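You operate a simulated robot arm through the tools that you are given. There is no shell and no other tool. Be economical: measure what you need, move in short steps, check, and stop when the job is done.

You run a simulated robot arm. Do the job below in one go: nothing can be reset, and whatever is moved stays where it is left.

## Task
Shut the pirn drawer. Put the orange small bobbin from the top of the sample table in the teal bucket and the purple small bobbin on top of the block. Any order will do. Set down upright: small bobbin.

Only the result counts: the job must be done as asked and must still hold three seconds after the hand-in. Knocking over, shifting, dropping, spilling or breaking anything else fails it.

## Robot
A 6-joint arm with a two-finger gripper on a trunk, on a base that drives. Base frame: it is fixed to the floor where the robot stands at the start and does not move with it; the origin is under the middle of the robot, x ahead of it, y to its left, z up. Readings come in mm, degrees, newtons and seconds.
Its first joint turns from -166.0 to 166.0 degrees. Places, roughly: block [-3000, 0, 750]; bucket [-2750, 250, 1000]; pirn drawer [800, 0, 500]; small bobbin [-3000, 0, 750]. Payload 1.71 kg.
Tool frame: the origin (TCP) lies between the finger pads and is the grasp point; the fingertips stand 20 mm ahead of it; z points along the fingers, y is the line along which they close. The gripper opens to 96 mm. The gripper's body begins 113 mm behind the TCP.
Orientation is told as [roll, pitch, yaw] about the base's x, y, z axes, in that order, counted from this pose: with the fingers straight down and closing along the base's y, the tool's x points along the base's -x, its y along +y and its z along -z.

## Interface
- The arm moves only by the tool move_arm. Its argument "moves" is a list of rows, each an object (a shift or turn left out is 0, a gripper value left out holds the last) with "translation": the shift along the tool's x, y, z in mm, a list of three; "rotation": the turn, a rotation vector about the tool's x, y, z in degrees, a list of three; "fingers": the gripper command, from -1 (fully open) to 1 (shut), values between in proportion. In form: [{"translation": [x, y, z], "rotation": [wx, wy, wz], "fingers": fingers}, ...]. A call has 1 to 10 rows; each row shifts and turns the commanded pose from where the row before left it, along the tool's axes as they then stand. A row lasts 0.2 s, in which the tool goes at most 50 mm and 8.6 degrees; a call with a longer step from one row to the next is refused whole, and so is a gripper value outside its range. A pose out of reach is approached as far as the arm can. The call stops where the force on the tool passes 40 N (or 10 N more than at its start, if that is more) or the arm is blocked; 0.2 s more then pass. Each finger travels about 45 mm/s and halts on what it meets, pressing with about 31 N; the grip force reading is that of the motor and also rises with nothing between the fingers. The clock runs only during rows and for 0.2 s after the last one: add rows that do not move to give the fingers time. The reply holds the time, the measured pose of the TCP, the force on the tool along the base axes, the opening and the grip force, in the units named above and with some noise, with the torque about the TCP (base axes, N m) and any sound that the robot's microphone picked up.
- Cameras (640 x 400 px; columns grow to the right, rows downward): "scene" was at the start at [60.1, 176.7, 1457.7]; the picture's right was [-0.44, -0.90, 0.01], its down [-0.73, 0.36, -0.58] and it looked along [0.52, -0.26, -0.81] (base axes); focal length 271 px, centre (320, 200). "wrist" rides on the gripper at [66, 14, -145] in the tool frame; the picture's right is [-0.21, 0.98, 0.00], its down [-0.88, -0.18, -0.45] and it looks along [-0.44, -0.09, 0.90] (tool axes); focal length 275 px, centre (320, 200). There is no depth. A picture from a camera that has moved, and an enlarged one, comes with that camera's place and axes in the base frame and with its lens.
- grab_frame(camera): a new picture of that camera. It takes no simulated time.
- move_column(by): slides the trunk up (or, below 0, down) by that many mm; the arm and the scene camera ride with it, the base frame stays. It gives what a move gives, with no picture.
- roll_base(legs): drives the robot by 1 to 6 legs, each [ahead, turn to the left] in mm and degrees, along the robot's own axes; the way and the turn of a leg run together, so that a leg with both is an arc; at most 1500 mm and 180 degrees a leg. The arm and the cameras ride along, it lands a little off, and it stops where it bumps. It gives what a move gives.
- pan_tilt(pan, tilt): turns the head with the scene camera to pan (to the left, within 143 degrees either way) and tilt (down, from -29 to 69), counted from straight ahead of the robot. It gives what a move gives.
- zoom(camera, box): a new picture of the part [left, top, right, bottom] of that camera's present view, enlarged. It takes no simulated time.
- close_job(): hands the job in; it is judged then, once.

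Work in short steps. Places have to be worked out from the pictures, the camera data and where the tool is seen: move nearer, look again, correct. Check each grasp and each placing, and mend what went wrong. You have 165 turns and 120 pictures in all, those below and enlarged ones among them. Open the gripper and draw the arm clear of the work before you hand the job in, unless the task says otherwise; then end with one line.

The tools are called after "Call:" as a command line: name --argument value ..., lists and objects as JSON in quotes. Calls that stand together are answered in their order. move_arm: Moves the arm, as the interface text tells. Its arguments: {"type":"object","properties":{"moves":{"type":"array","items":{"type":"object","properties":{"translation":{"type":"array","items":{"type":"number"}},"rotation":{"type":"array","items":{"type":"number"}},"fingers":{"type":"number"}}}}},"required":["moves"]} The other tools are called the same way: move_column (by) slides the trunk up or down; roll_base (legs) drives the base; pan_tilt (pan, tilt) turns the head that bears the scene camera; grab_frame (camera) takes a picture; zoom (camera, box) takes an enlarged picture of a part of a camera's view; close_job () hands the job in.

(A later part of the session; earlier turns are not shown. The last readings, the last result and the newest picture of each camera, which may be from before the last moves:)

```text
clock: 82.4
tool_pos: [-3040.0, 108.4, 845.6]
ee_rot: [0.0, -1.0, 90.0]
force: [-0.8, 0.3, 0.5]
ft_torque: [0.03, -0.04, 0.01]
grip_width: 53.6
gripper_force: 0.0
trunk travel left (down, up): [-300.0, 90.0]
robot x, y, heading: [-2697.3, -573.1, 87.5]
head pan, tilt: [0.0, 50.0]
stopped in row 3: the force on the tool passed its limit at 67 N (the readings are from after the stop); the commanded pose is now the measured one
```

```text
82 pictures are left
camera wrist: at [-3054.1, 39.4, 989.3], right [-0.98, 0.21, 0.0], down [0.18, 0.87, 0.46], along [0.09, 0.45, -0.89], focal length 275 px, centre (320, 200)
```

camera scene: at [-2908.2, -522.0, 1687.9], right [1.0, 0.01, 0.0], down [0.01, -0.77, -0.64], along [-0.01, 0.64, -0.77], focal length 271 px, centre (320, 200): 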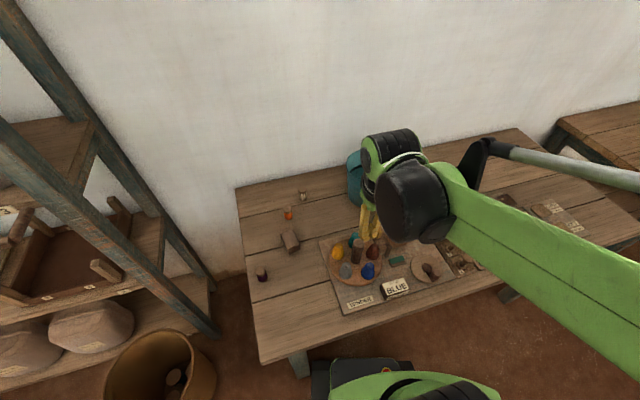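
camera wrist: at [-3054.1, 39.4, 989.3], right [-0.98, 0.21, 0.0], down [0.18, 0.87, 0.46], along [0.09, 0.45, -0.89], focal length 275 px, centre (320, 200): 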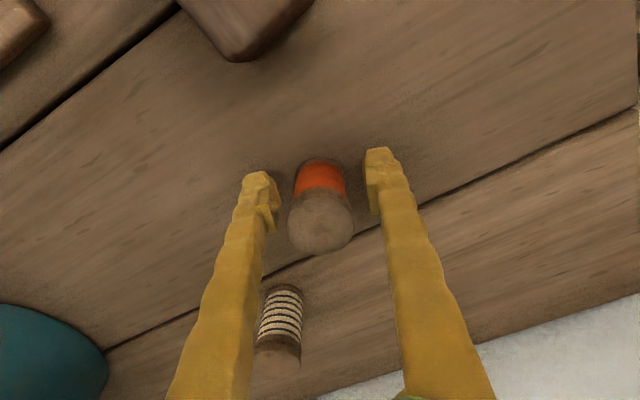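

The tips met the table (its surface is nearer z 818); the bobbin is unmoved. I recentre 10 mm forward at TCP z about 845 and close there.

Call:
move_arm --moves '[{"translation": [0, 0, -4], "rotation": [0, 1, 0], "fingers": 0}, {"translation": [-6, 0, 0]}, {"translation": [-4, 0, 3]}]'

Call:
grab_frame --camera "wrist"

```text
clock: 83.2
tool_pos: [-3039.2, 118.9, 846.6]
ee_rot: [0.0, 0.1, 89.8]
force: [-0.1, 0.1, -0.6]
ft_torque: [-0.03, 0.02, 0.01]
grip_width: 48.1
gripper_force: 0.1
trunk travel left (down, up): [-300.0, 90.0]
robot x, y, heading: [-2700.7, -570.1, 87.4]
head pan, tilt: [0.0, 50.0]
```

```text
81 pictures are left
camera wrist: at [-3053.5, 53.5, 990.0], right [-0.98, 0.21, 0.0], down [0.19, 0.88, 0.44], along [0.09, 0.43, -0.9], focal length 275 px, centre (320, 200)
```

wrist: 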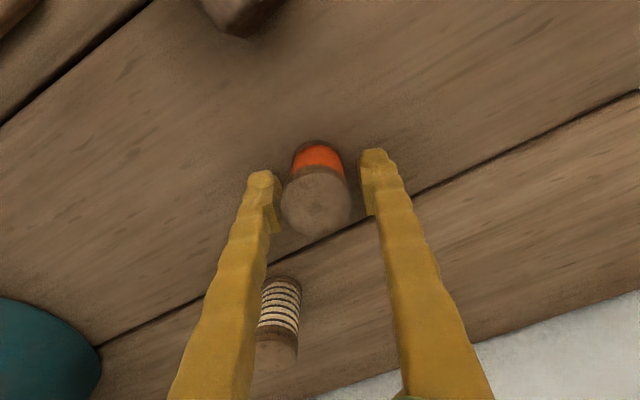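

Centred between the fingers. I close in place.

Call:
move_arm --moves '[{"fingers": 1}, {}, {}]'

Call:
grab_frame --camera "wrist"

```text
clock: 84.0
tool_pos: [-3040.0, 119.0, 846.0]
ee_rot: [0.1, 0.2, 89.9]
force: [0.2, -0.3, -0.4]
ft_torque: [-0.01, -0.02, -0.01]
grip_width: 28.6
gripper_force: 30.6
trunk travel left (down, up): [-300.0, 90.0]
robot x, y, heading: [-2700.1, -574.3, 87.4]
head pan, tilt: [0.0, 50.0]
```

```text
80 pictures are left
camera wrist: at [-3053.7, 53.5, 989.9], right [-0.98, 0.21, 0.0], down [0.19, 0.88, 0.44], along [0.09, 0.43, -0.9], focal length 275 px, centre (320, 200)
```

wrist: 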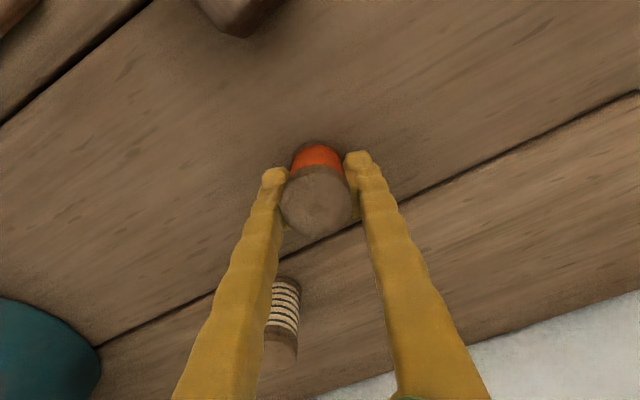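

Holding at 28.6 mm. I lift 200 mm and check the grip, then look at the bucket.

Call:
move_arm --moves '[{"translation": [0, 0, -10]}, {"translation": [0, 0, -30]}, {"translation": [0, 0, -40]}, {"translation": [0, 0, -40]}, {"translation": [0, 0, -40]}, {"translation": [0, 0, -40]}, {"translation": [0, 0, -40]}]'

Call:
grab_frame --camera "wrist"

Call:
grab_frame --camera "scene"

```text
clock: 85.6
tool_pos: [-3038.7, 119.0, 1088.1]
ee_rot: [0.0, 0.1, 89.9]
force: [0.7, -0.3, 0.5]
ft_torque: [0.02, 0.02, 0.02]
grip_width: 28.7
gripper_force: 30.7
trunk travel left (down, up): [-300.0, 90.0]
robot x, y, heading: [-2699.0, -572.5, 87.3]
head pan, tilt: [0.0, 50.0]
```

```text
79 pictures are left
camera wrist: at [-3053.0, 53.3, 1232.0], right [-0.98, 0.21, 0.0], down [0.19, 0.88, 0.44], along [0.09, 0.43, -0.9], focal length 275 px, centre (320, 200)
```

wrist: 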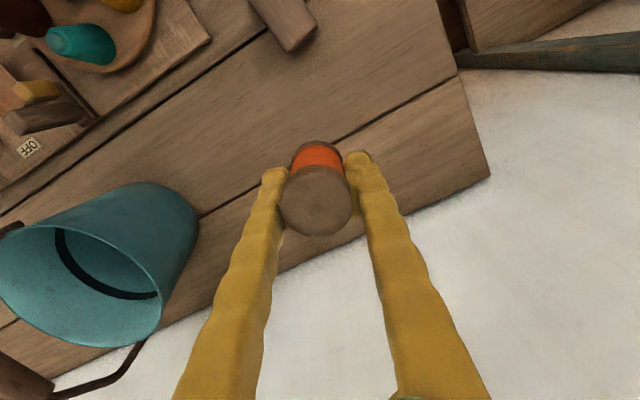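

```text
78 pictures are left
camera scene: at [-2904.2, -489.9, 1687.2], right [1.0, -0.04, 0.0], down [-0.03, -0.78, -0.63], along [0.03, 0.63, -0.78], focal length 271 px, centre (320, 200)
```

scene: 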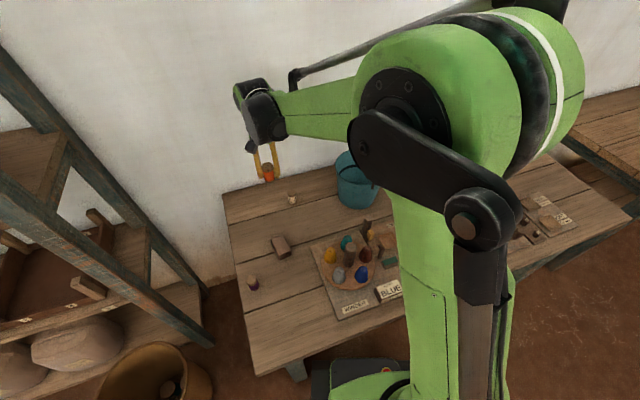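

The orange bobbin is held. I zoom on the bucket in both views to locate its rim, floor and handle.

Call:
zoom --camera "scene" --box '[300, 130, 420, 220]'

Call:
zoom --camera "wrist" --box '[0, 160, 240, 400]'

```text
4.44 times, centred on (360, 175) of scene
camera zoom: at [-2904.2, -489.9, 1687.2], right [1.0, -0.04, 0.0], down [-0.03, -0.78, -0.63], along [0.03, 0.63, -0.78], focal length 1203 px, centre (142, 311)
```

zoom: 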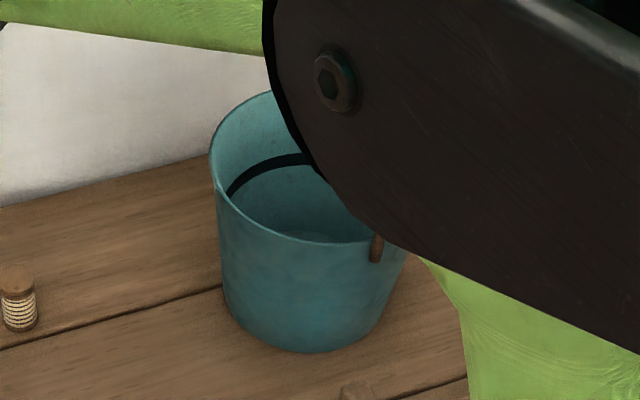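

```text
1.67 times, centred on (120, 280) of wrist
camera zoom: at [-3053.0, 53.3, 1232.0], right [-0.98, 0.21, 0.0], down [0.19, 0.88, 0.44], along [0.09, 0.43, -0.9], focal length 459 px, centre (653, 67)
```

zoom: 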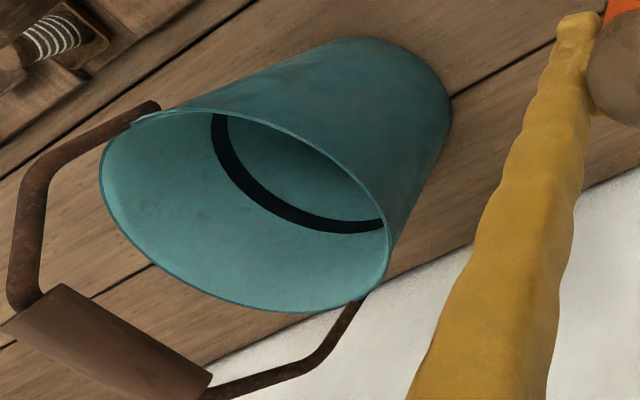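

Bucket rim is centred about (-2730,226) at z about 990 with radius about 95, and the handle stands upright across it along y up to z about 1090+. I zoom on the held bobbin to measure how far it extends below the fingertips.

Call:
zoom --camera "scene" --box '[220, 70, 340, 210]'

```text
2.86 times, centred on (280, 140) of scene
camera zoom: at [-2904.2, -489.9, 1687.2], right [1.0, -0.04, 0.0], down [-0.03, -0.78, -0.63], along [0.03, 0.63, -0.78], focal length 773 px, centre (434, 371)
```

zoom: 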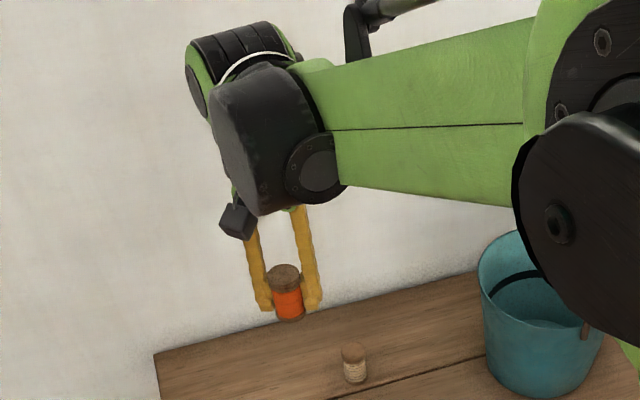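

The bobbin's bottom is about 32 mm below the TCP and its top about 21 above. Inside the bucket the wrist must pass beside the upright handle, so I need a higher grip with the tool leaning about 9° away from the handle, on its right side. I set the bobbin back where it stood to regrasp it.

Call:
move_arm --moves '[{"translation": [0, 0, 40]}, {"translation": [0, 0, 40]}, {"translation": [0, 0, 40]}, {"translation": [0, 0, 40]}, {"translation": [0, 0, 40]}, {"translation": [0, 0, 30]}, {"translation": [0, 0, 7]}, {"translation": [0, 0, 4.5]}]'

```text
clock: 87.4
tool_pos: [-3038.9, 120.0, 844.8]
ee_rot: [0.1, 0.1, 90.0]
force: [-0.5, -0.4, 0.3]
ft_torque: [0.01, 0.01, -0.01]
grip_width: 28.7
gripper_force: 30.9
trunk travel left (down, up): [-300.0, 90.0]
robot x, y, heading: [-2698.7, -571.4, 87.5]
head pan, tilt: [0.0, 50.0]
```

No contact load yet; I probe a little lower.

Call:
move_arm --moves '[{"translation": [0, 0, 1.5]}, {"translation": [0, 0, 1.5]}]'

```text
clock: 88.0
tool_pos: [-3039.6, 118.5, 844.1]
ee_rot: [0.0, 0.1, 90.0]
force: [-2.4, 4.2, 28.6]
ft_torque: [-0.15, 0.11, 0.05]
grip_width: 28.5
gripper_force: 31.5
trunk travel left (down, up): [-300.0, 90.0]
robot x, y, heading: [-2699.6, -576.1, 87.2]
head pan, tilt: [0.0, 50.0]
```

Contact at TCP 844. I release to about 50 mm and rise.

Call:
move_arm --moves '[{"fingers": 0}, {}, {}, {"translation": [0, 0, -20]}, {"translation": [0, 0, -40]}, {"translation": [0, 0, -40]}]'

Call:
grab_frame --camera "wrist"

```text
clock: 89.4
tool_pos: [-3039.8, 119.1, 942.4]
ee_rot: [0.0, 0.1, 89.9]
force: [-0.2, -1.0, 0.6]
ft_torque: [0.01, 0.01, -0.02]
grip_width: 48.0
gripper_force: 0.1
trunk travel left (down, up): [-300.0, 90.0]
robot x, y, heading: [-2696.8, -570.1, 87.3]
head pan, tilt: [0.0, 50.0]
```

```text
74 pictures are left
camera wrist: at [-3054.2, 54.1, 1086.8], right [-0.98, 0.21, 0.0], down [0.19, 0.88, 0.44], along [0.09, 0.43, -0.9], focal length 275 px, centre (320, 200)
```

wrist: 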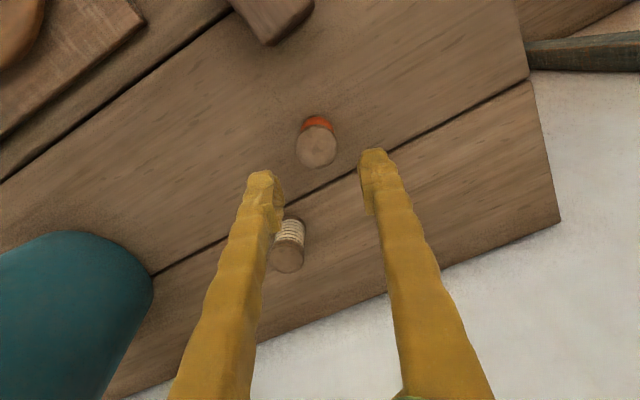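

Standing upright at (-3040,119). I turn the tool by 100° of yaw (to 190°) here.

Call:
move_arm --moves '[{"rotation": [0, 0, -8.4]}, {"rotation": [0, 0, -8.4]}, {"rotation": [0, 0, -8.4]}, {"rotation": [0, 0, -8.4]}, {"rotation": [0, 0, -8.4]}, {"rotation": [0, 0, -8.4]}, {"rotation": [0, 0, -8.4]}, {"rotation": [0, 0, -8.4]}, {"rotation": [0, 0, -8.4]}, {"rotation": [0, 0, -8.4]}]'

Call:
move_arm --moves '[{"rotation": [0, 0, -8.0]}, {"rotation": [0, 0, -8.0]}, {"rotation": [0, -4.5, 0]}, {"rotation": [0, -4.5, 0]}]'

Call:
grab_frame --camera "wrist"

Call:
zoom --camera "scene" --box '[220, 70, 420, 230]'

```text
clock: 91.6
tool_pos: [-3038.9, 119.0, 941.8]
ee_rot: [0.1, 0.1, 174.0]
force: [0.2, -0.3, -0.2]
ft_torque: [-0.01, 0.04, 0.0]
grip_width: 48.3
gripper_force: 0.0
trunk travel left (down, up): [-300.0, 90.0]
robot x, y, heading: [-2699.3, -570.6, 87.4]
head pan, tilt: [0.0, 50.0]
```

```text
clock: 92.6
tool_pos: [-3040.7, 119.4, 941.5]
ee_rot: [0.1, -9.1, -170.1]
force: [-0.8, 0.2, 0.1]
ft_torque: [-0.02, 0.0, -0.03]
grip_width: 48.0
gripper_force: 0.0
trunk travel left (down, up): [-300.0, 90.0]
robot x, y, heading: [-2697.3, -572.4, 87.4]
head pan, tilt: [0.0, 50.0]
```

```text
73 pictures are left
camera wrist: at [-2951.3, 121.5, 1073.9], right [-0.03, -1.0, 0.03], down [-0.82, 0.05, 0.58], along [-0.58, -0.01, -0.82], focal length 275 px, centre (320, 200)
```

wrist: 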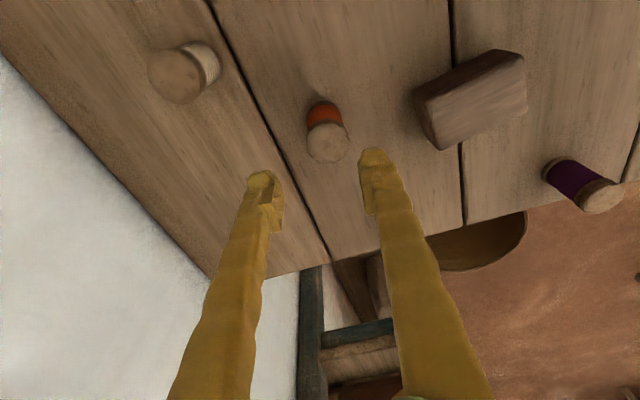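

```text
2.50 times, centred on (320, 150) of scene
camera zoom: at [-2904.2, -489.9, 1687.2], right [1.0, -0.04, 0.0], down [-0.03, -0.78, -0.63], along [0.03, 0.63, -0.78], focal length 677 px, centre (320, 325)
```

zoom: 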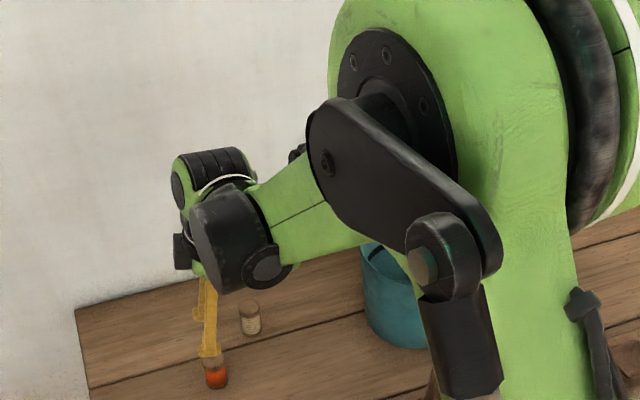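

I want to know the small black box near the wrist before going beside the handle; I zoom in on it.

Call:
zoom --camera "scene" --box '[260, 110, 330, 200]'

```text
4.44 times, centred on (295, 155) of scene
camera zoom: at [-2904.2, -489.9, 1687.2], right [1.0, -0.04, 0.0], down [-0.03, -0.78, -0.63], along [0.03, 0.63, -0.78], focal length 1203 px, centre (431, 400)
```

zoom: 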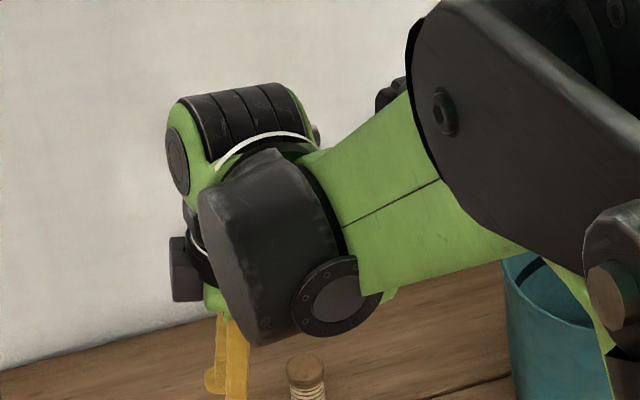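

The box's position is ambiguous from above. I raise the arm so that the scene camera sees the wrist from the side and I can measure its real clearance.

Call:
move_arm --moves '[{"translation": [0, 0, -45]}, {"translation": [0, 0, -45]}, {"translation": [0, 0, -45]}, {"translation": [0, 0, -45]}, {"translation": [0, 0, -45]}, {"translation": [0, 0, -45]}, {"translation": [0, 0, -45]}, {"translation": [0, 0, -45]}]'

Call:
pan_tilt --pan 5 --tilt 20

Call:
grab_frame --camera "scene"

```text
clock: 94.4
tool_pos: [-2988.0, 130.8, 1301.0]
ee_rot: [0.0, -9.0, -170.1]
force: [-0.2, 0.1, -0.5]
ft_torque: [0.01, 0.01, 0.0]
grip_width: 48.1
gripper_force: 0.1
trunk travel left (down, up): [-300.0, 90.0]
robot x, y, heading: [-2700.5, -573.7, 87.4]
head pan, tilt: [0.0, 50.0]
```

```text
clock: 95.4
tool_pos: [-2987.9, 131.6, 1300.5]
ee_rot: [0.0, -9.0, -170.1]
force: [0.8, -0.1, 1.3]
ft_torque: [-0.01, -0.04, -0.02]
grip_width: 47.9
gripper_force: 0.0
trunk travel left (down, up): [-300.0, 90.0]
robot x, y, heading: [-2699.0, -573.5, 87.8]
head pan, tilt: [5.0, 20.0]
```

```text
70 pictures are left
camera scene: at [-2911.5, -473.1, 1732.4], right [1.0, 0.04, 0.0], down [0.01, -0.36, -0.93], along [-0.04, 0.93, -0.36], focal length 271 px, centre (320, 200)
```

scene: 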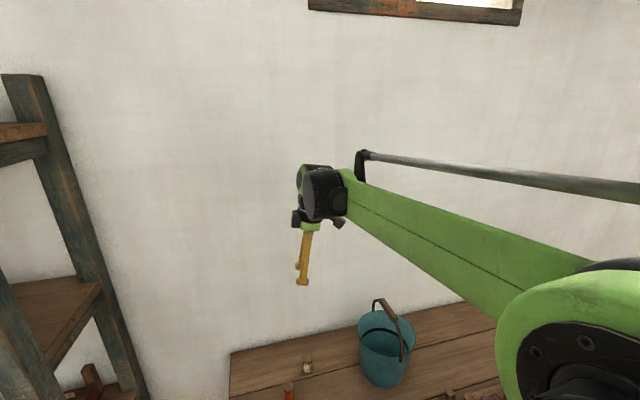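

Call:
zoom --camera "scene" --box '[260, 150, 380, 300]'

Call:
zoom --camera "scene" --box '[340, 280, 440, 400]'

```text
2.67 times, centred on (320, 225) of scene
camera zoom: at [-2911.5, -473.1, 1732.4], right [1.0, 0.04, 0.0], down [0.01, -0.36, -0.93], along [-0.04, 0.93, -0.36], focal length 722 px, centre (320, 133)
```

zoom: 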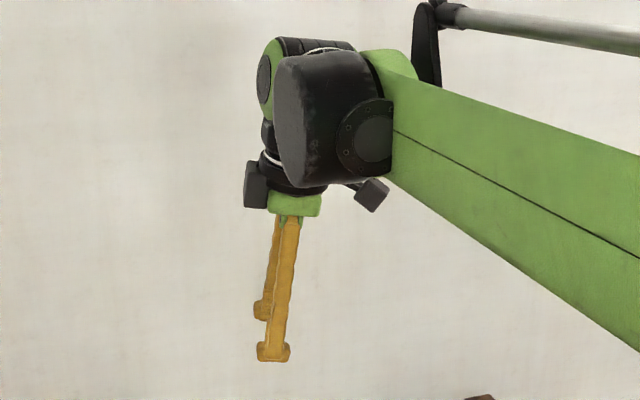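

```text
3.33 times, centred on (390, 340) of scene
camera zoom: at [-2911.5, -473.1, 1732.4], right [1.0, 0.04, 0.0], down [0.01, -0.36, -0.93], along [-0.04, 0.93, -0.36], focal length 902 px, centre (87, -267)
```

zoom: 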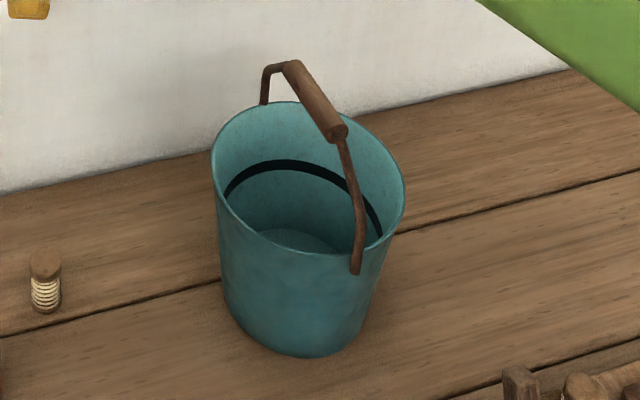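

Now it's clear: a box on the tool's -x side reaches about 50 mm, the camera about 85 mm on +x, and the handle grip is at z about 1082, ±48 mm along the handle line. Plan: a fingertip grip on the bobbin's top flange with 15° lean, set down right of the handle. I tilt further and return above the bobbin.

Call:
move_arm --moves '[{"rotation": [0, -6, 0], "fingers": -0.25}, {"translation": [5.5, 0.3, 42.2]}, {"translation": [5.5, 0.3, 42.2]}, {"translation": [5.5, 0.3, 42.2]}, {"translation": [5.5, 0.3, 42.2]}, {"translation": [5.5, 0.3, 42.2]}, {"translation": [5.5, 0.3, 42.2]}, {"translation": [5.5, 0.3, 42.2]}, {"translation": [5.5, 0.3, 42.2]}, {"translation": [5.5, 0.3, 42.2]}]'

Call:
pan_tilt --pan 5 --tilt 45

Call:
grab_frame --camera "wrist"

Call:
zoom --camera "scene" --box '[240, 120, 400, 260]'

```text
clock: 97.6
tool_pos: [-3032.1, 116.3, 917.9]
ee_rot: [0.1, -15.1, -170.1]
force: [-0.6, 0.7, -0.7]
ft_torque: [-0.01, -0.02, 0.0]
grip_width: 60.0
gripper_force: 0.2
trunk travel left (down, up): [-300.0, 90.0]
robot x, y, heading: [-2701.3, -569.5, 87.2]
head pan, tilt: [5.0, 20.0]
```

```text
clock: 98.5
tool_pos: [-3033.4, 116.1, 919.2]
ee_rot: [0.1, -15.1, -170.1]
force: [-0.1, 0.0, 0.2]
ft_torque: [0.03, -0.01, 0.0]
grip_width: 60.0
gripper_force: 0.1
trunk travel left (down, up): [-300.0, 90.0]
robot x, y, heading: [-2694.1, -572.7, 87.4]
head pan, tilt: [5.0, 45.0]
```

```text
67 pictures are left
camera wrist: at [-2931.3, 120.6, 1041.2], right [-0.03, -1.0, 0.05], down [-0.75, 0.06, 0.66], along [-0.66, -0.02, -0.75], focal length 275 px, centre (320, 200)
```

wrist: 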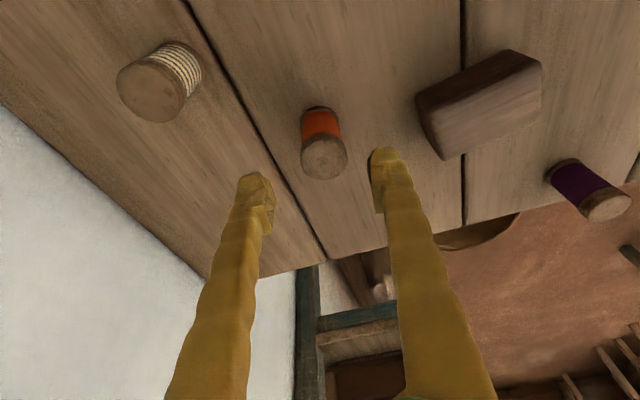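

```text
2.86 times, centred on (320, 190) of scene
camera zoom: at [-2911.0, -485.3, 1694.1], right [1.0, 0.04, 0.0], down [0.03, -0.72, -0.7], along [-0.03, 0.7, -0.72], focal length 773 px, centre (320, 229)
```

zoom: 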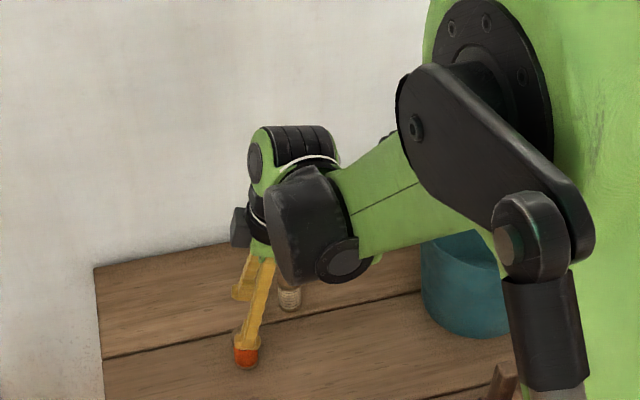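

The bobbin sits about 3 mm to the right of the finger centre. I descend to TCP 872 with that correction.

Call:
move_arm --moves '[{"translation": [4, 2.3, 23]}, {"translation": [4, 0, 15]}, {"translation": [0, 0, 8]}]'

Call:
grab_frame --camera "wrist"

Call:
zoom --camera "scene" --box '[260, 190, 340, 260]'

```text
clock: 99.3
tool_pos: [-3036.1, 115.4, 873.0]
ee_rot: [0.1, -14.9, -170.2]
force: [0.6, 0.5, -0.2]
ft_torque: [-0.03, 0.01, -0.01]
grip_width: 59.9
gripper_force: 0.0
trunk travel left (down, up): [-300.0, 90.0]
robot x, y, heading: [-2696.2, -572.2, 87.4]
head pan, tilt: [5.0, 45.0]
```

```text
65 pictures are left
camera wrist: at [-2934.7, 119.2, 994.9], right [-0.03, -1.0, 0.05], down [-0.75, 0.06, 0.66], along [-0.66, -0.02, -0.75], focal length 275 px, centre (320, 200)
```

wrist: 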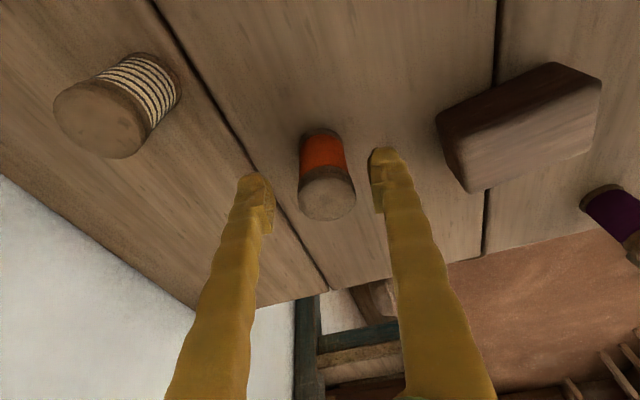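

```text
5.71 times, centred on (300, 225) of scene
camera zoom: at [-2911.1, -485.2, 1694.0], right [1.0, 0.04, 0.0], down [0.03, -0.72, -0.7], along [-0.03, 0.7, -0.72], focal length 1547 px, centre (434, 57)
```

zoom: 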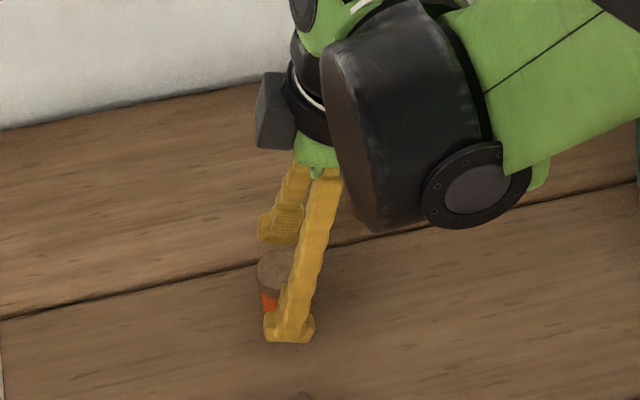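

The fingertips straddle the upper part; I shift 3.5 mm, raise 3 mm and close.

Call:
move_arm --moves '[{"translation": [-0.8, 3.5, -3]}, {"fingers": 1}, {}, {}, {}]'

Call:
grab_frame --camera "wrist"

```text
clock: 100.5
tool_pos: [-3035.1, 111.1, 875.8]
ee_rot: [0.2, -15.0, -170.0]
force: [-0.3, 0.3, -0.3]
ft_torque: [0.01, 0.01, -0.02]
grip_width: 30.6
gripper_force: 30.8
trunk travel left (down, up): [-300.0, 90.0]
robot x, y, heading: [-2696.3, -570.8, 87.6]
head pan, tilt: [5.0, 45.0]
```

```text
63 pictures are left
camera wrist: at [-2933.8, 115.7, 997.8], right [-0.03, -1.0, 0.05], down [-0.75, 0.06, 0.66], along [-0.66, -0.02, -0.75], focal length 275 px, centre (320, 200)
```

wrist: 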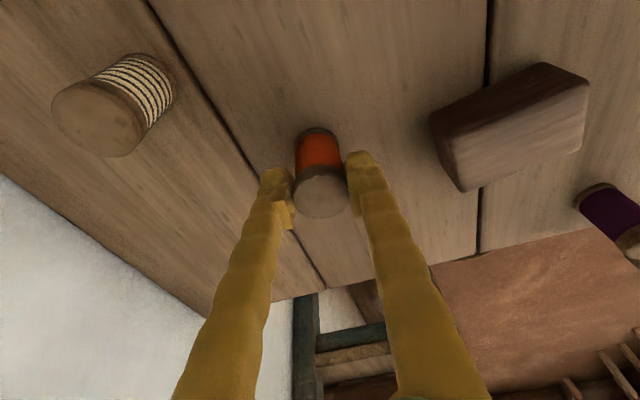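

Gripped at 30.6 mm on the top flange, TCP 876. I lift straight up 320 mm and check.

Call:
move_arm --moves '[{"translation": [-2.6, 0, -9.7]}, {"translation": [-10.4, 0, -38.6]}, {"translation": [-10.4, 0, -38.6]}, {"translation": [-10.4, 0, -38.6]}, {"translation": [-10.4, 0, -38.6]}, {"translation": [-10.4, 0, -38.6]}, {"translation": [-10.4, 0, -38.6]}, {"translation": [-10.4, 0, -38.6]}, {"translation": [-10.4, 0, -38.6]}]'

Call:
grab_frame --camera "wrist"

Call:
zoom --camera "scene" --box '[220, 60, 400, 240]'

```text
clock: 102.5
tool_pos: [-3037.9, 113.7, 1205.4]
ee_rot: [0.1, -15.0, -170.0]
force: [0.5, -0.1, -0.6]
ft_torque: [0.03, -0.01, 0.01]
grip_width: 30.5
gripper_force: 30.8
trunk travel left (down, up): [-300.0, 90.0]
robot x, y, heading: [-2701.2, -570.6, 87.5]
head pan, tilt: [5.0, 45.0]
```

```text
62 pictures are left
camera wrist: at [-2936.2, 117.0, 1327.5], right [-0.03, -1.0, 0.05], down [-0.75, 0.06, 0.66], along [-0.66, -0.02, -0.75], focal length 275 px, centre (320, 200)
```

wrist: 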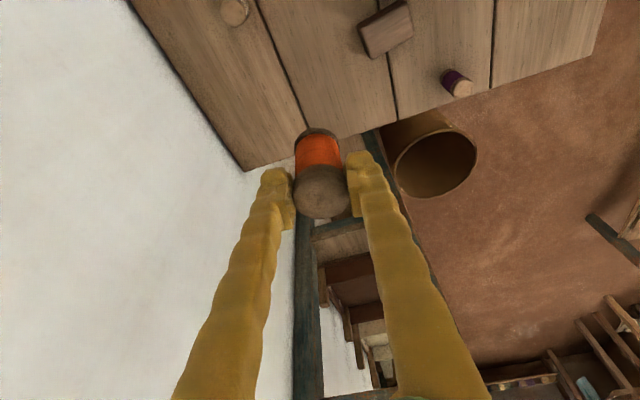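

```text
2.22 times, centred on (310, 150) of scene
camera zoom: at [-2911.0, -485.6, 1694.1], right [1.0, 0.04, 0.0], down [0.03, -0.72, -0.7], along [-0.03, 0.7, -0.72], focal length 602 px, centre (342, 311)
```

zoom: 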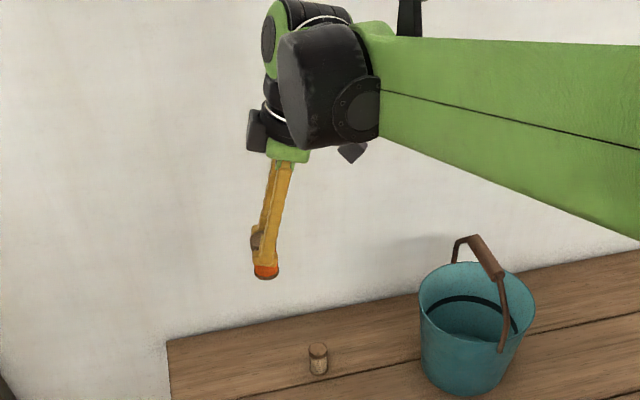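

It's held upright. I carry it over at this height to above the right side of the bucket, target TCP (-2684,234).

Call:
move_arm --moves '[{"translation": [39.6, -6.5, -10.6]}, {"translation": [39.6, -6.5, -10.6]}, {"translation": [39.6, -6.5, -10.6]}, {"translation": [39.6, -6.5, -10.6]}, {"translation": [39.6, -6.5, -10.6]}, {"translation": [39.6, -6.5, -10.6]}, {"translation": [39.6, -6.5, -10.6]}, {"translation": [39.6, -6.5, -10.6]}, {"translation": [39.6, -6.5, -10.6]}]'

Call:
grab_frame --camera "wrist"

Call:
zoom --camera "scene" --box '[300, 60, 500, 260]'

```text
clock: 104.5
tool_pos: [-2681.3, 232.0, 1203.1]
ee_rot: [0.2, -15.0, -170.1]
force: [0.3, -0.8, -0.3]
ft_torque: [0.01, 0.0, 0.05]
grip_width: 30.7
gripper_force: 31.3
trunk travel left (down, up): [-300.0, 90.0]
robot x, y, heading: [-2698.8, -571.4, 87.4]
head pan, tilt: [5.0, 45.0]
```

```text
60 pictures are left
camera wrist: at [-2580.3, 236.9, 1325.6], right [-0.03, -1.0, 0.05], down [-0.75, 0.06, 0.66], along [-0.66, -0.02, -0.75], focal length 275 px, centre (320, 200)
```

wrist: 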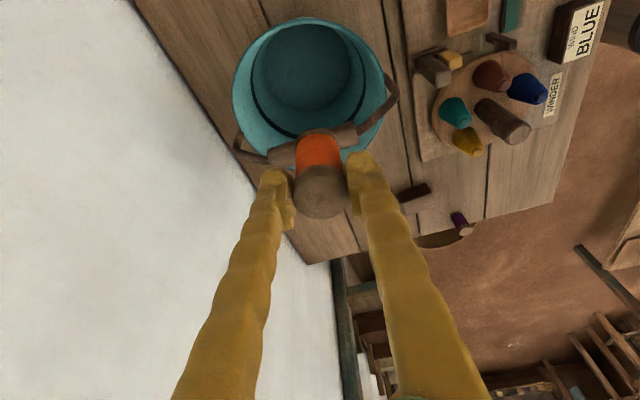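

```text
2.00 times, centred on (400, 160) of scene
camera zoom: at [-2911.0, -485.3, 1694.0], right [1.0, 0.04, 0.0], down [0.03, -0.72, -0.7], along [-0.03, 0.7, -0.72], focal length 541 px, centre (160, 280)
```

zoom: 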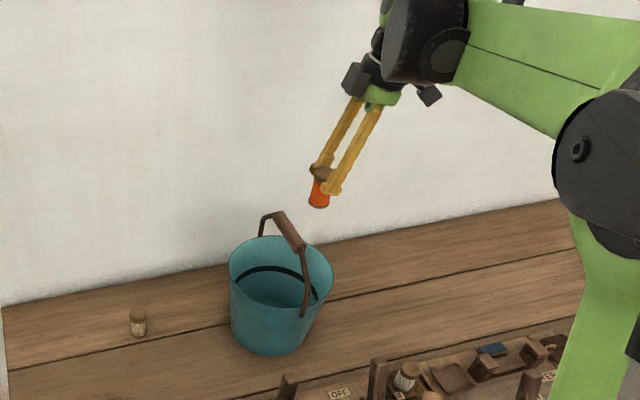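

The wrist view looks right down into the bucket. I zoom in to place floor, rim and handle exactly.

Call:
zoom --camera "wrist" --box '[200, 0, 440, 240]'

```text
1.67 times, centred on (320, 120) of wrist
camera zoom: at [-2580.3, 236.9, 1325.6], right [-0.03, -1.0, 0.05], down [-0.75, 0.06, 0.66], along [-0.66, -0.02, -0.75], focal length 459 px, centre (320, 333)
```

zoom: 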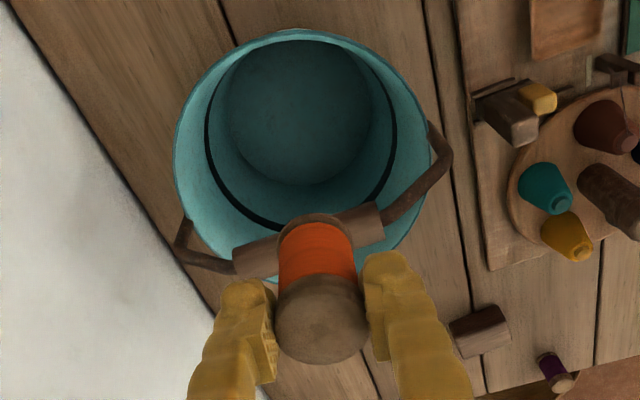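

Floor centre and rim centre agree at (-2721,235), floor radius 73; the handle line is at 19°, so I yaw 9° more about the vertical (to 199°) and shift to TCP (-2678,250), 46 mm right of the handle plane.

Call:
move_arm --moves '[{"rotation": [-1.17, 0, -4.35]}, {"rotation": [-1.17, 0, -4.35]}, {"translation": [8.9, -15.9, -2.4]}, {}]'

Call:
grab_frame --camera "wrist"

Call:
zoom --camera "scene" --box '[340, 60, 460, 180]'

```text
clock: 105.5
tool_pos: [-2679.2, 249.9, 1203.0]
ee_rot: [0.1, -14.9, -161.1]
force: [0.9, -0.2, 0.0]
ft_torque: [-0.02, 0.03, 0.02]
grip_width: 30.4
gripper_force: 31.0
trunk travel left (down, up): [-300.0, 90.0]
robot x, y, heading: [-2699.9, -568.6, 87.5]
head pan, tilt: [5.0, 45.0]
```

```text
57 pictures are left
camera wrist: at [-2579.3, 271.0, 1325.3], right [0.13, -0.99, 0.06], down [-0.75, -0.06, 0.66], along [-0.65, -0.13, -0.75], focal length 275 px, centre (320, 200)
```

wrist: 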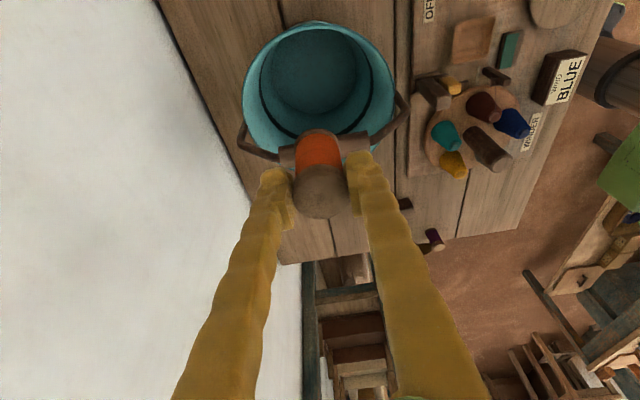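

```text
3.33 times, centred on (400, 120) of scene
camera zoom: at [-2910.8, -484.6, 1694.0], right [1.0, 0.04, 0.0], down [0.03, -0.72, -0.7], along [-0.03, 0.69, -0.72], focal length 902 px, centre (53, 467)
```

zoom: 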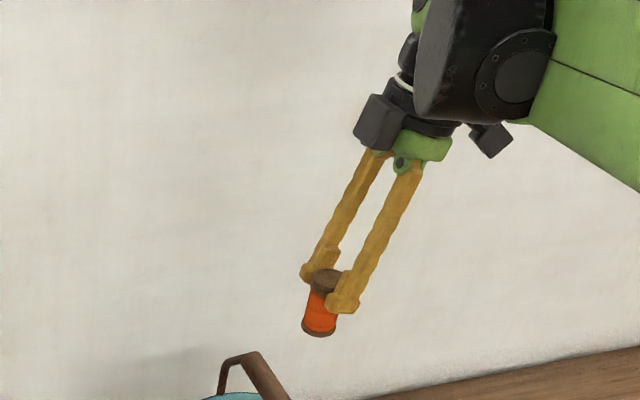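

Aligned with the handle. I descend straight down in stages: first to TCP 1000, then look.

Call:
move_arm --moves '[{"translation": [10.4, 0, 38.6]}, {"translation": [10.4, 0, 38.6]}, {"translation": [7.8, 0, 29]}, {"translation": [7.8, 0, 29]}, {"translation": [7.8, 0, 29]}, {"translation": [7.8, 0, 29]}]'

Call:
grab_frame --camera "wrist"

Call:
zoom --camera "scene" --box '[340, 100, 480, 240]'

```text
clock: 106.9
tool_pos: [-2679.5, 252.2, 1004.5]
ee_rot: [0.1, -15.1, -161.1]
force: [-0.1, 0.1, 0.2]
ft_torque: [-0.02, -0.01, 0.0]
grip_width: 30.4
gripper_force: 31.4
trunk travel left (down, up): [-300.0, 90.0]
robot x, y, heading: [-2699.7, -575.1, 87.6]
head pan, tilt: [5.0, 45.0]
```

```text
55 pictures are left
camera wrist: at [-2580.1, 271.4, 1127.1], right [0.13, -0.99, 0.06], down [-0.75, -0.06, 0.66], along [-0.65, -0.13, -0.75], focal length 275 px, centre (320, 200)
```

wrist: 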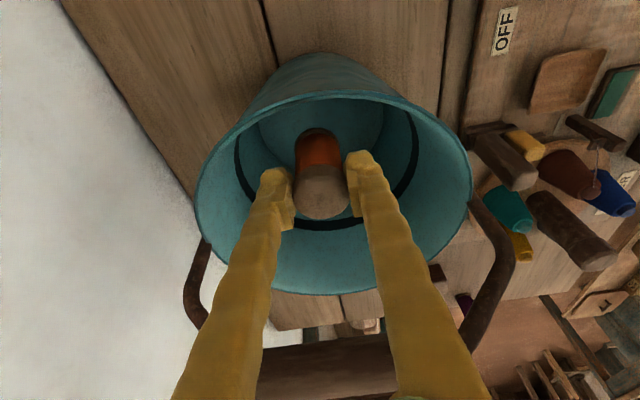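

```text
2.86 times, centred on (410, 170) of scene
camera zoom: at [-2910.9, -485.1, 1694.0], right [1.0, 0.04, 0.0], down [0.03, -0.72, -0.7], along [-0.03, 0.69, -0.72], focal length 773 px, centre (63, 286)
```

zoom: 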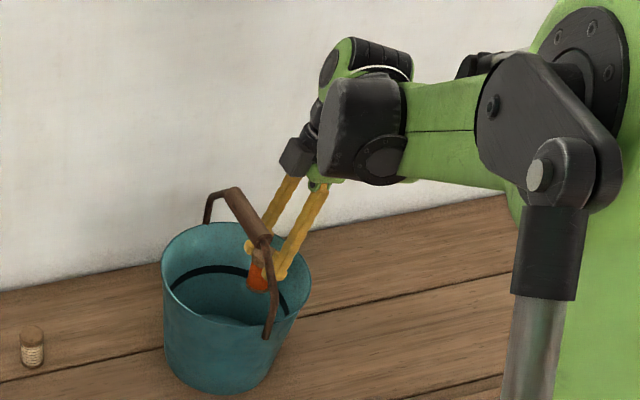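

Clear of the handle and inside the rim. I go down to about 930.

Call:
move_arm --moves '[{"translation": [5.2, 0, 19.3]}, {"translation": [5.2, 0, 19.3]}, {"translation": [5.2, 0, 19.3]}, {"translation": [3.6, 0, 13.5]}]'

Call:
grab_frame --camera "wrist"

Call:
zoom --camera "scene" --box '[340, 100, 480, 240]'

```text
clock: 107.9
tool_pos: [-2680.8, 249.0, 929.1]
ee_rot: [0.1, -15.0, -161.1]
force: [-0.9, -0.3, 0.8]
ft_torque: [-0.04, -0.02, 0.0]
grip_width: 30.8
gripper_force: 31.1
trunk travel left (down, up): [-300.0, 90.0]
robot x, y, heading: [-2695.9, -574.9, 87.5]
head pan, tilt: [5.0, 45.0]
```

```text
53 pictures are left
camera wrist: at [-2580.5, 270.1, 1051.5], right [0.13, -0.99, 0.06], down [-0.75, -0.06, 0.66], along [-0.65, -0.13, -0.75], focal length 275 px, centre (320, 200)
```

wrist: 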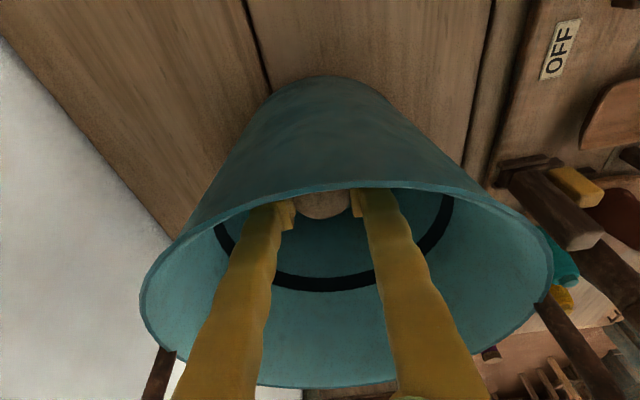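

```text
2.86 times, centred on (410, 170) of scene
camera zoom: at [-2910.9, -485.0, 1694.0], right [1.0, 0.04, 0.0], down [0.03, -0.72, -0.7], along [-0.03, 0.69, -0.72], focal length 773 px, centre (63, 286)
```

zoom: 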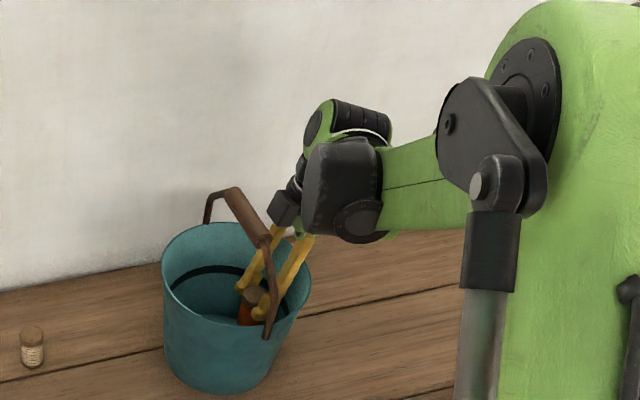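

All clear; rim is at z about 983. I continue slowly to about 900.

Call:
move_arm --moves '[{"translation": [2.6, 0, 9.7]}, {"translation": [2.6, 0, 9.7]}, {"translation": [2.1, 0, 7.7]}]'

Call:
zoom --camera "scene" --box '[360, 150, 460, 240]'

Call:
grab_frame --camera "wrist"

```text
clock: 108.7
tool_pos: [-2680.6, 248.8, 901.3]
ee_rot: [0.1, -15.0, -161.0]
force: [-0.3, 0.2, -0.7]
ft_torque: [-0.02, 0.0, 0.01]
grip_width: 30.9
gripper_force: 30.7
trunk travel left (down, up): [-300.0, 90.0]
robot x, y, heading: [-2698.7, -573.4, 87.5]
head pan, tilt: [5.0, 45.0]
```

```text
4.44 times, centred on (410, 195) of scene
camera zoom: at [-2910.9, -485.2, 1694.1], right [1.0, 0.04, 0.0], down [0.03, -0.72, -0.7], along [-0.03, 0.7, -0.72], focal length 1203 px, centre (-80, 222)
```

zoom: 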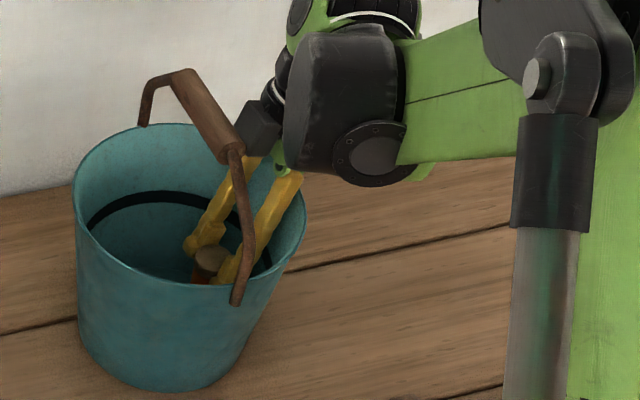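

```text
50 pictures are left
camera wrist: at [-2579.9, 270.4, 1023.5], right [0.13, -0.99, 0.06], down [-0.75, -0.06, 0.66], along [-0.65, -0.13, -0.75], focal length 275 px, centre (320, 200)
```

wrist: 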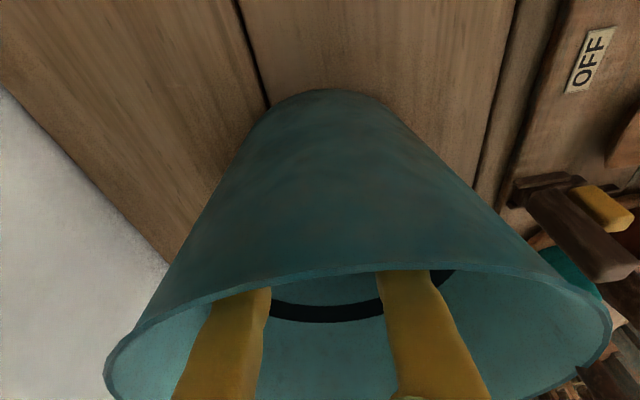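

Still free. I lower in 2–3 mm steps watching the force.

Call:
move_arm --moves '[{"translation": [0.7, 0, 2.4]}, {"translation": [0.7, 0, 2.4]}, {"translation": [0.7, 0, 2.4]}]'

```text
clock: 109.5
tool_pos: [-2678.6, 250.4, 894.5]
ee_rot: [0.1, -15.0, -161.2]
force: [1.3, 0.1, 0.0]
ft_torque: [-0.04, -0.01, -0.02]
grip_width: 30.6
gripper_force: 31.0
trunk travel left (down, up): [-300.0, 90.0]
robot x, y, heading: [-2698.1, -570.0, 87.4]
head pan, tilt: [5.0, 45.0]
```

Still no contact; two more 2.5 mm steps.

Call:
move_arm --moves '[{"translation": [0.6, 0, 2.2]}, {"translation": [0.6, 0, 2.2]}]'

Call:
zoom --camera "scene" --box '[370, 160, 450, 230]'

```text
clock: 110.1
tool_pos: [-2680.7, 249.9, 890.6]
ee_rot: [0.1, -15.0, -161.2]
force: [0.2, 0.1, 0.3]
ft_torque: [0.03, -0.04, -0.03]
grip_width: 30.5
gripper_force: 31.3
trunk travel left (down, up): [-300.0, 90.0]
robot x, y, heading: [-2700.2, -572.0, 87.5]
head pan, tilt: [5.0, 45.0]
```

```text
5.71 times, centred on (410, 195) of scene
camera zoom: at [-2910.9, -485.2, 1694.0], right [1.0, 0.04, 0.0], down [0.03, -0.72, -0.7], along [-0.03, 0.7, -0.72], focal length 1547 px, centre (-194, 229)
```

zoom: 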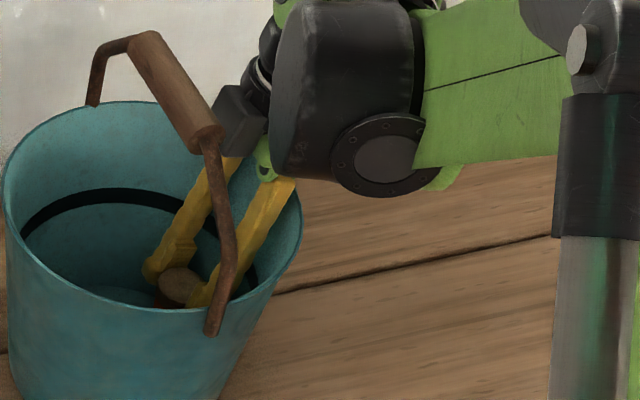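

No contact yet; three more 2 mm steps.

Call:
move_arm --moves '[{"translation": [0.5, 0, 1.9]}, {"translation": [0.5, 0, 1.9]}]'

Call:
move_arm --moves '[{"translation": [0.5, 0, 1.9]}]'

```text
clock: 110.7
tool_pos: [-2679.7, 250.7, 885.4]
ee_rot: [0.1, -15.0, -161.0]
force: [0.2, -0.1, -0.9]
ft_torque: [0.0, 0.01, -0.02]
grip_width: 30.7
gripper_force: 31.2
trunk travel left (down, up): [-300.0, 90.0]
robot x, y, heading: [-2697.6, -573.1, 87.6]
head pan, tilt: [5.0, 45.0]
```

```text
clock: 111.1
tool_pos: [-2679.8, 250.7, 883.4]
ee_rot: [0.0, -15.0, -161.0]
force: [-0.1, 1.0, 0.1]
ft_torque: [-0.03, 0.03, -0.01]
grip_width: 30.7
gripper_force: 30.9
trunk travel left (down, up): [-300.0, 90.0]
robot x, y, heading: [-2696.5, -570.6, 87.4]
head pan, tilt: [5.0, 45.0]
```

With this grip the table level would be TCP 876, so the floor is only 3–4 mm below. I release here.

Call:
move_arm --moves '[{"translation": [0.3, 0, 1]}, {"fingers": 0.25}, {"fingers": 0.1}, {}, {}]'

Call:
zoom --camera "scene" --box '[370, 160, 450, 230]'

```text
clock: 112.3
tool_pos: [-2679.6, 251.3, 883.0]
ee_rot: [0.1, -15.0, -161.1]
force: [-0.8, 0.3, 1.5]
ft_torque: [0.01, -0.03, 0.02]
grip_width: 43.1
gripper_force: 0.1
trunk travel left (down, up): [-300.0, 90.0]
robot x, y, heading: [-2696.9, -572.7, 87.6]
head pan, tilt: [5.0, 45.0]
```

```text
5.71 times, centred on (410, 195) of scene
camera zoom: at [-2910.9, -485.2, 1694.1], right [1.0, 0.04, 0.0], down [0.03, -0.72, -0.7], along [-0.03, 0.7, -0.72], focal length 1547 px, centre (-194, 229)
```

zoom: 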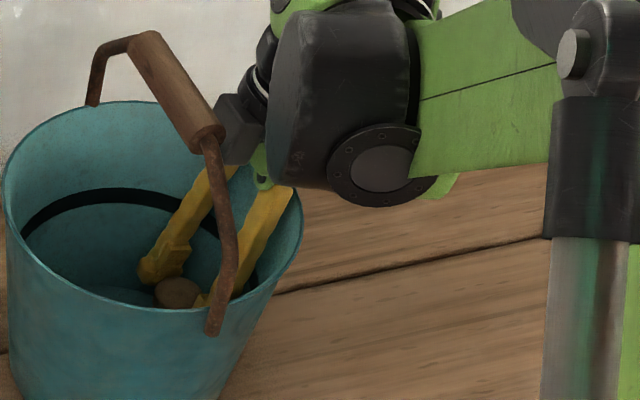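

Released upright, it seems. I withdraw straight up.

Call:
move_arm --moves '[{"translation": [-2.6, 0, -9.7]}, {"translation": [-5.2, 0, -19.3]}, {"translation": [-7.8, 0, -29]}, {"translation": [-10.4, 0, -38.6]}, {"translation": [-10.4, 0, -38.6]}, {"translation": [-10.4, 0, -38.6]}, {"translation": [-10.4, 0, -38.6]}, {"translation": [-10.4, 0, -38.6]}, {"translation": [-10.4, 0, -38.6]}]'

Call:
grab_frame --camera "wrist"

```text
clock: 114.3
tool_pos: [-2681.7, 250.1, 1183.8]
ee_rot: [0.1, -15.0, -161.1]
force: [0.2, 0.3, -0.2]
ft_torque: [-0.01, -0.01, -0.01]
grip_width: 43.2
gripper_force: 0.1
trunk travel left (down, up): [-300.0, 90.0]
robot x, y, heading: [-2696.7, -571.1, 87.5]
head pan, tilt: [5.0, 45.0]
```

```text
47 pictures are left
camera wrist: at [-2582.2, 269.9, 1305.7], right [0.13, -0.99, 0.06], down [-0.75, -0.06, 0.66], along [-0.65, -0.13, -0.75], focal length 275 px, centre (320, 200)
```

wrist: 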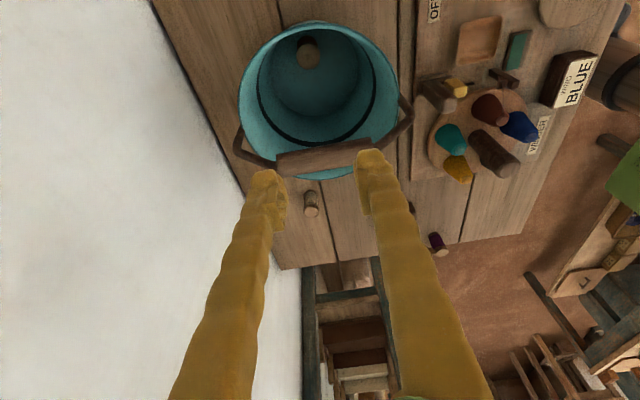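

The orange bobbin stands upright in the bucket (its round top seen end-on). I straighten the tool and turn the yaw back to 90°.

Call:
move_arm --moves '[{"rotation": [0, 7.5, 0]}, {"rotation": [0, 7.5, 0]}, {"rotation": [0, 0, 8.4]}, {"rotation": [0, 0, 8.4]}, {"rotation": [0, 0, 8.4]}, {"rotation": [0, 0, 8.4]}, {"rotation": [0, 0, 8.4]}, {"rotation": [0, 0, 8.4]}, {"rotation": [0, 0, 8.4]}]'

Call:
move_arm --moves '[{"rotation": [0, 0, 8.4], "fingers": -0.3}, {"rotation": [0, 0, 8.4]}, {"rotation": [0, 0, 8.4]}, {"rotation": [0, 0, 8.4]}, {"rotation": [0, 0, 8.4]}, {"rotation": [0, 0, 8.2]}]'

```text
clock: 116.3
tool_pos: [-2681.5, 251.2, 1181.8]
ee_rot: [0.0, 0.1, 140.0]
force: [0.5, 0.4, 0.2]
ft_torque: [0.0, 0.0, 0.01]
grip_width: 43.3
gripper_force: 0.1
trunk travel left (down, up): [-300.0, 90.0]
robot x, y, heading: [-2696.6, -570.5, 87.6]
head pan, tilt: [5.0, 45.0]
```

```text
clock: 117.7
tool_pos: [-2680.8, 251.8, 1182.0]
ee_rot: [-0.1, 0.1, 89.8]
force: [0.3, 0.3, 0.4]
ft_torque: [-0.04, 0.04, 0.03]
grip_width: 62.5
gripper_force: 0.1
trunk travel left (down, up): [-300.0, 90.0]
robot x, y, heading: [-2698.0, -574.2, 87.5]
head pan, tilt: [5.0, 45.0]
```

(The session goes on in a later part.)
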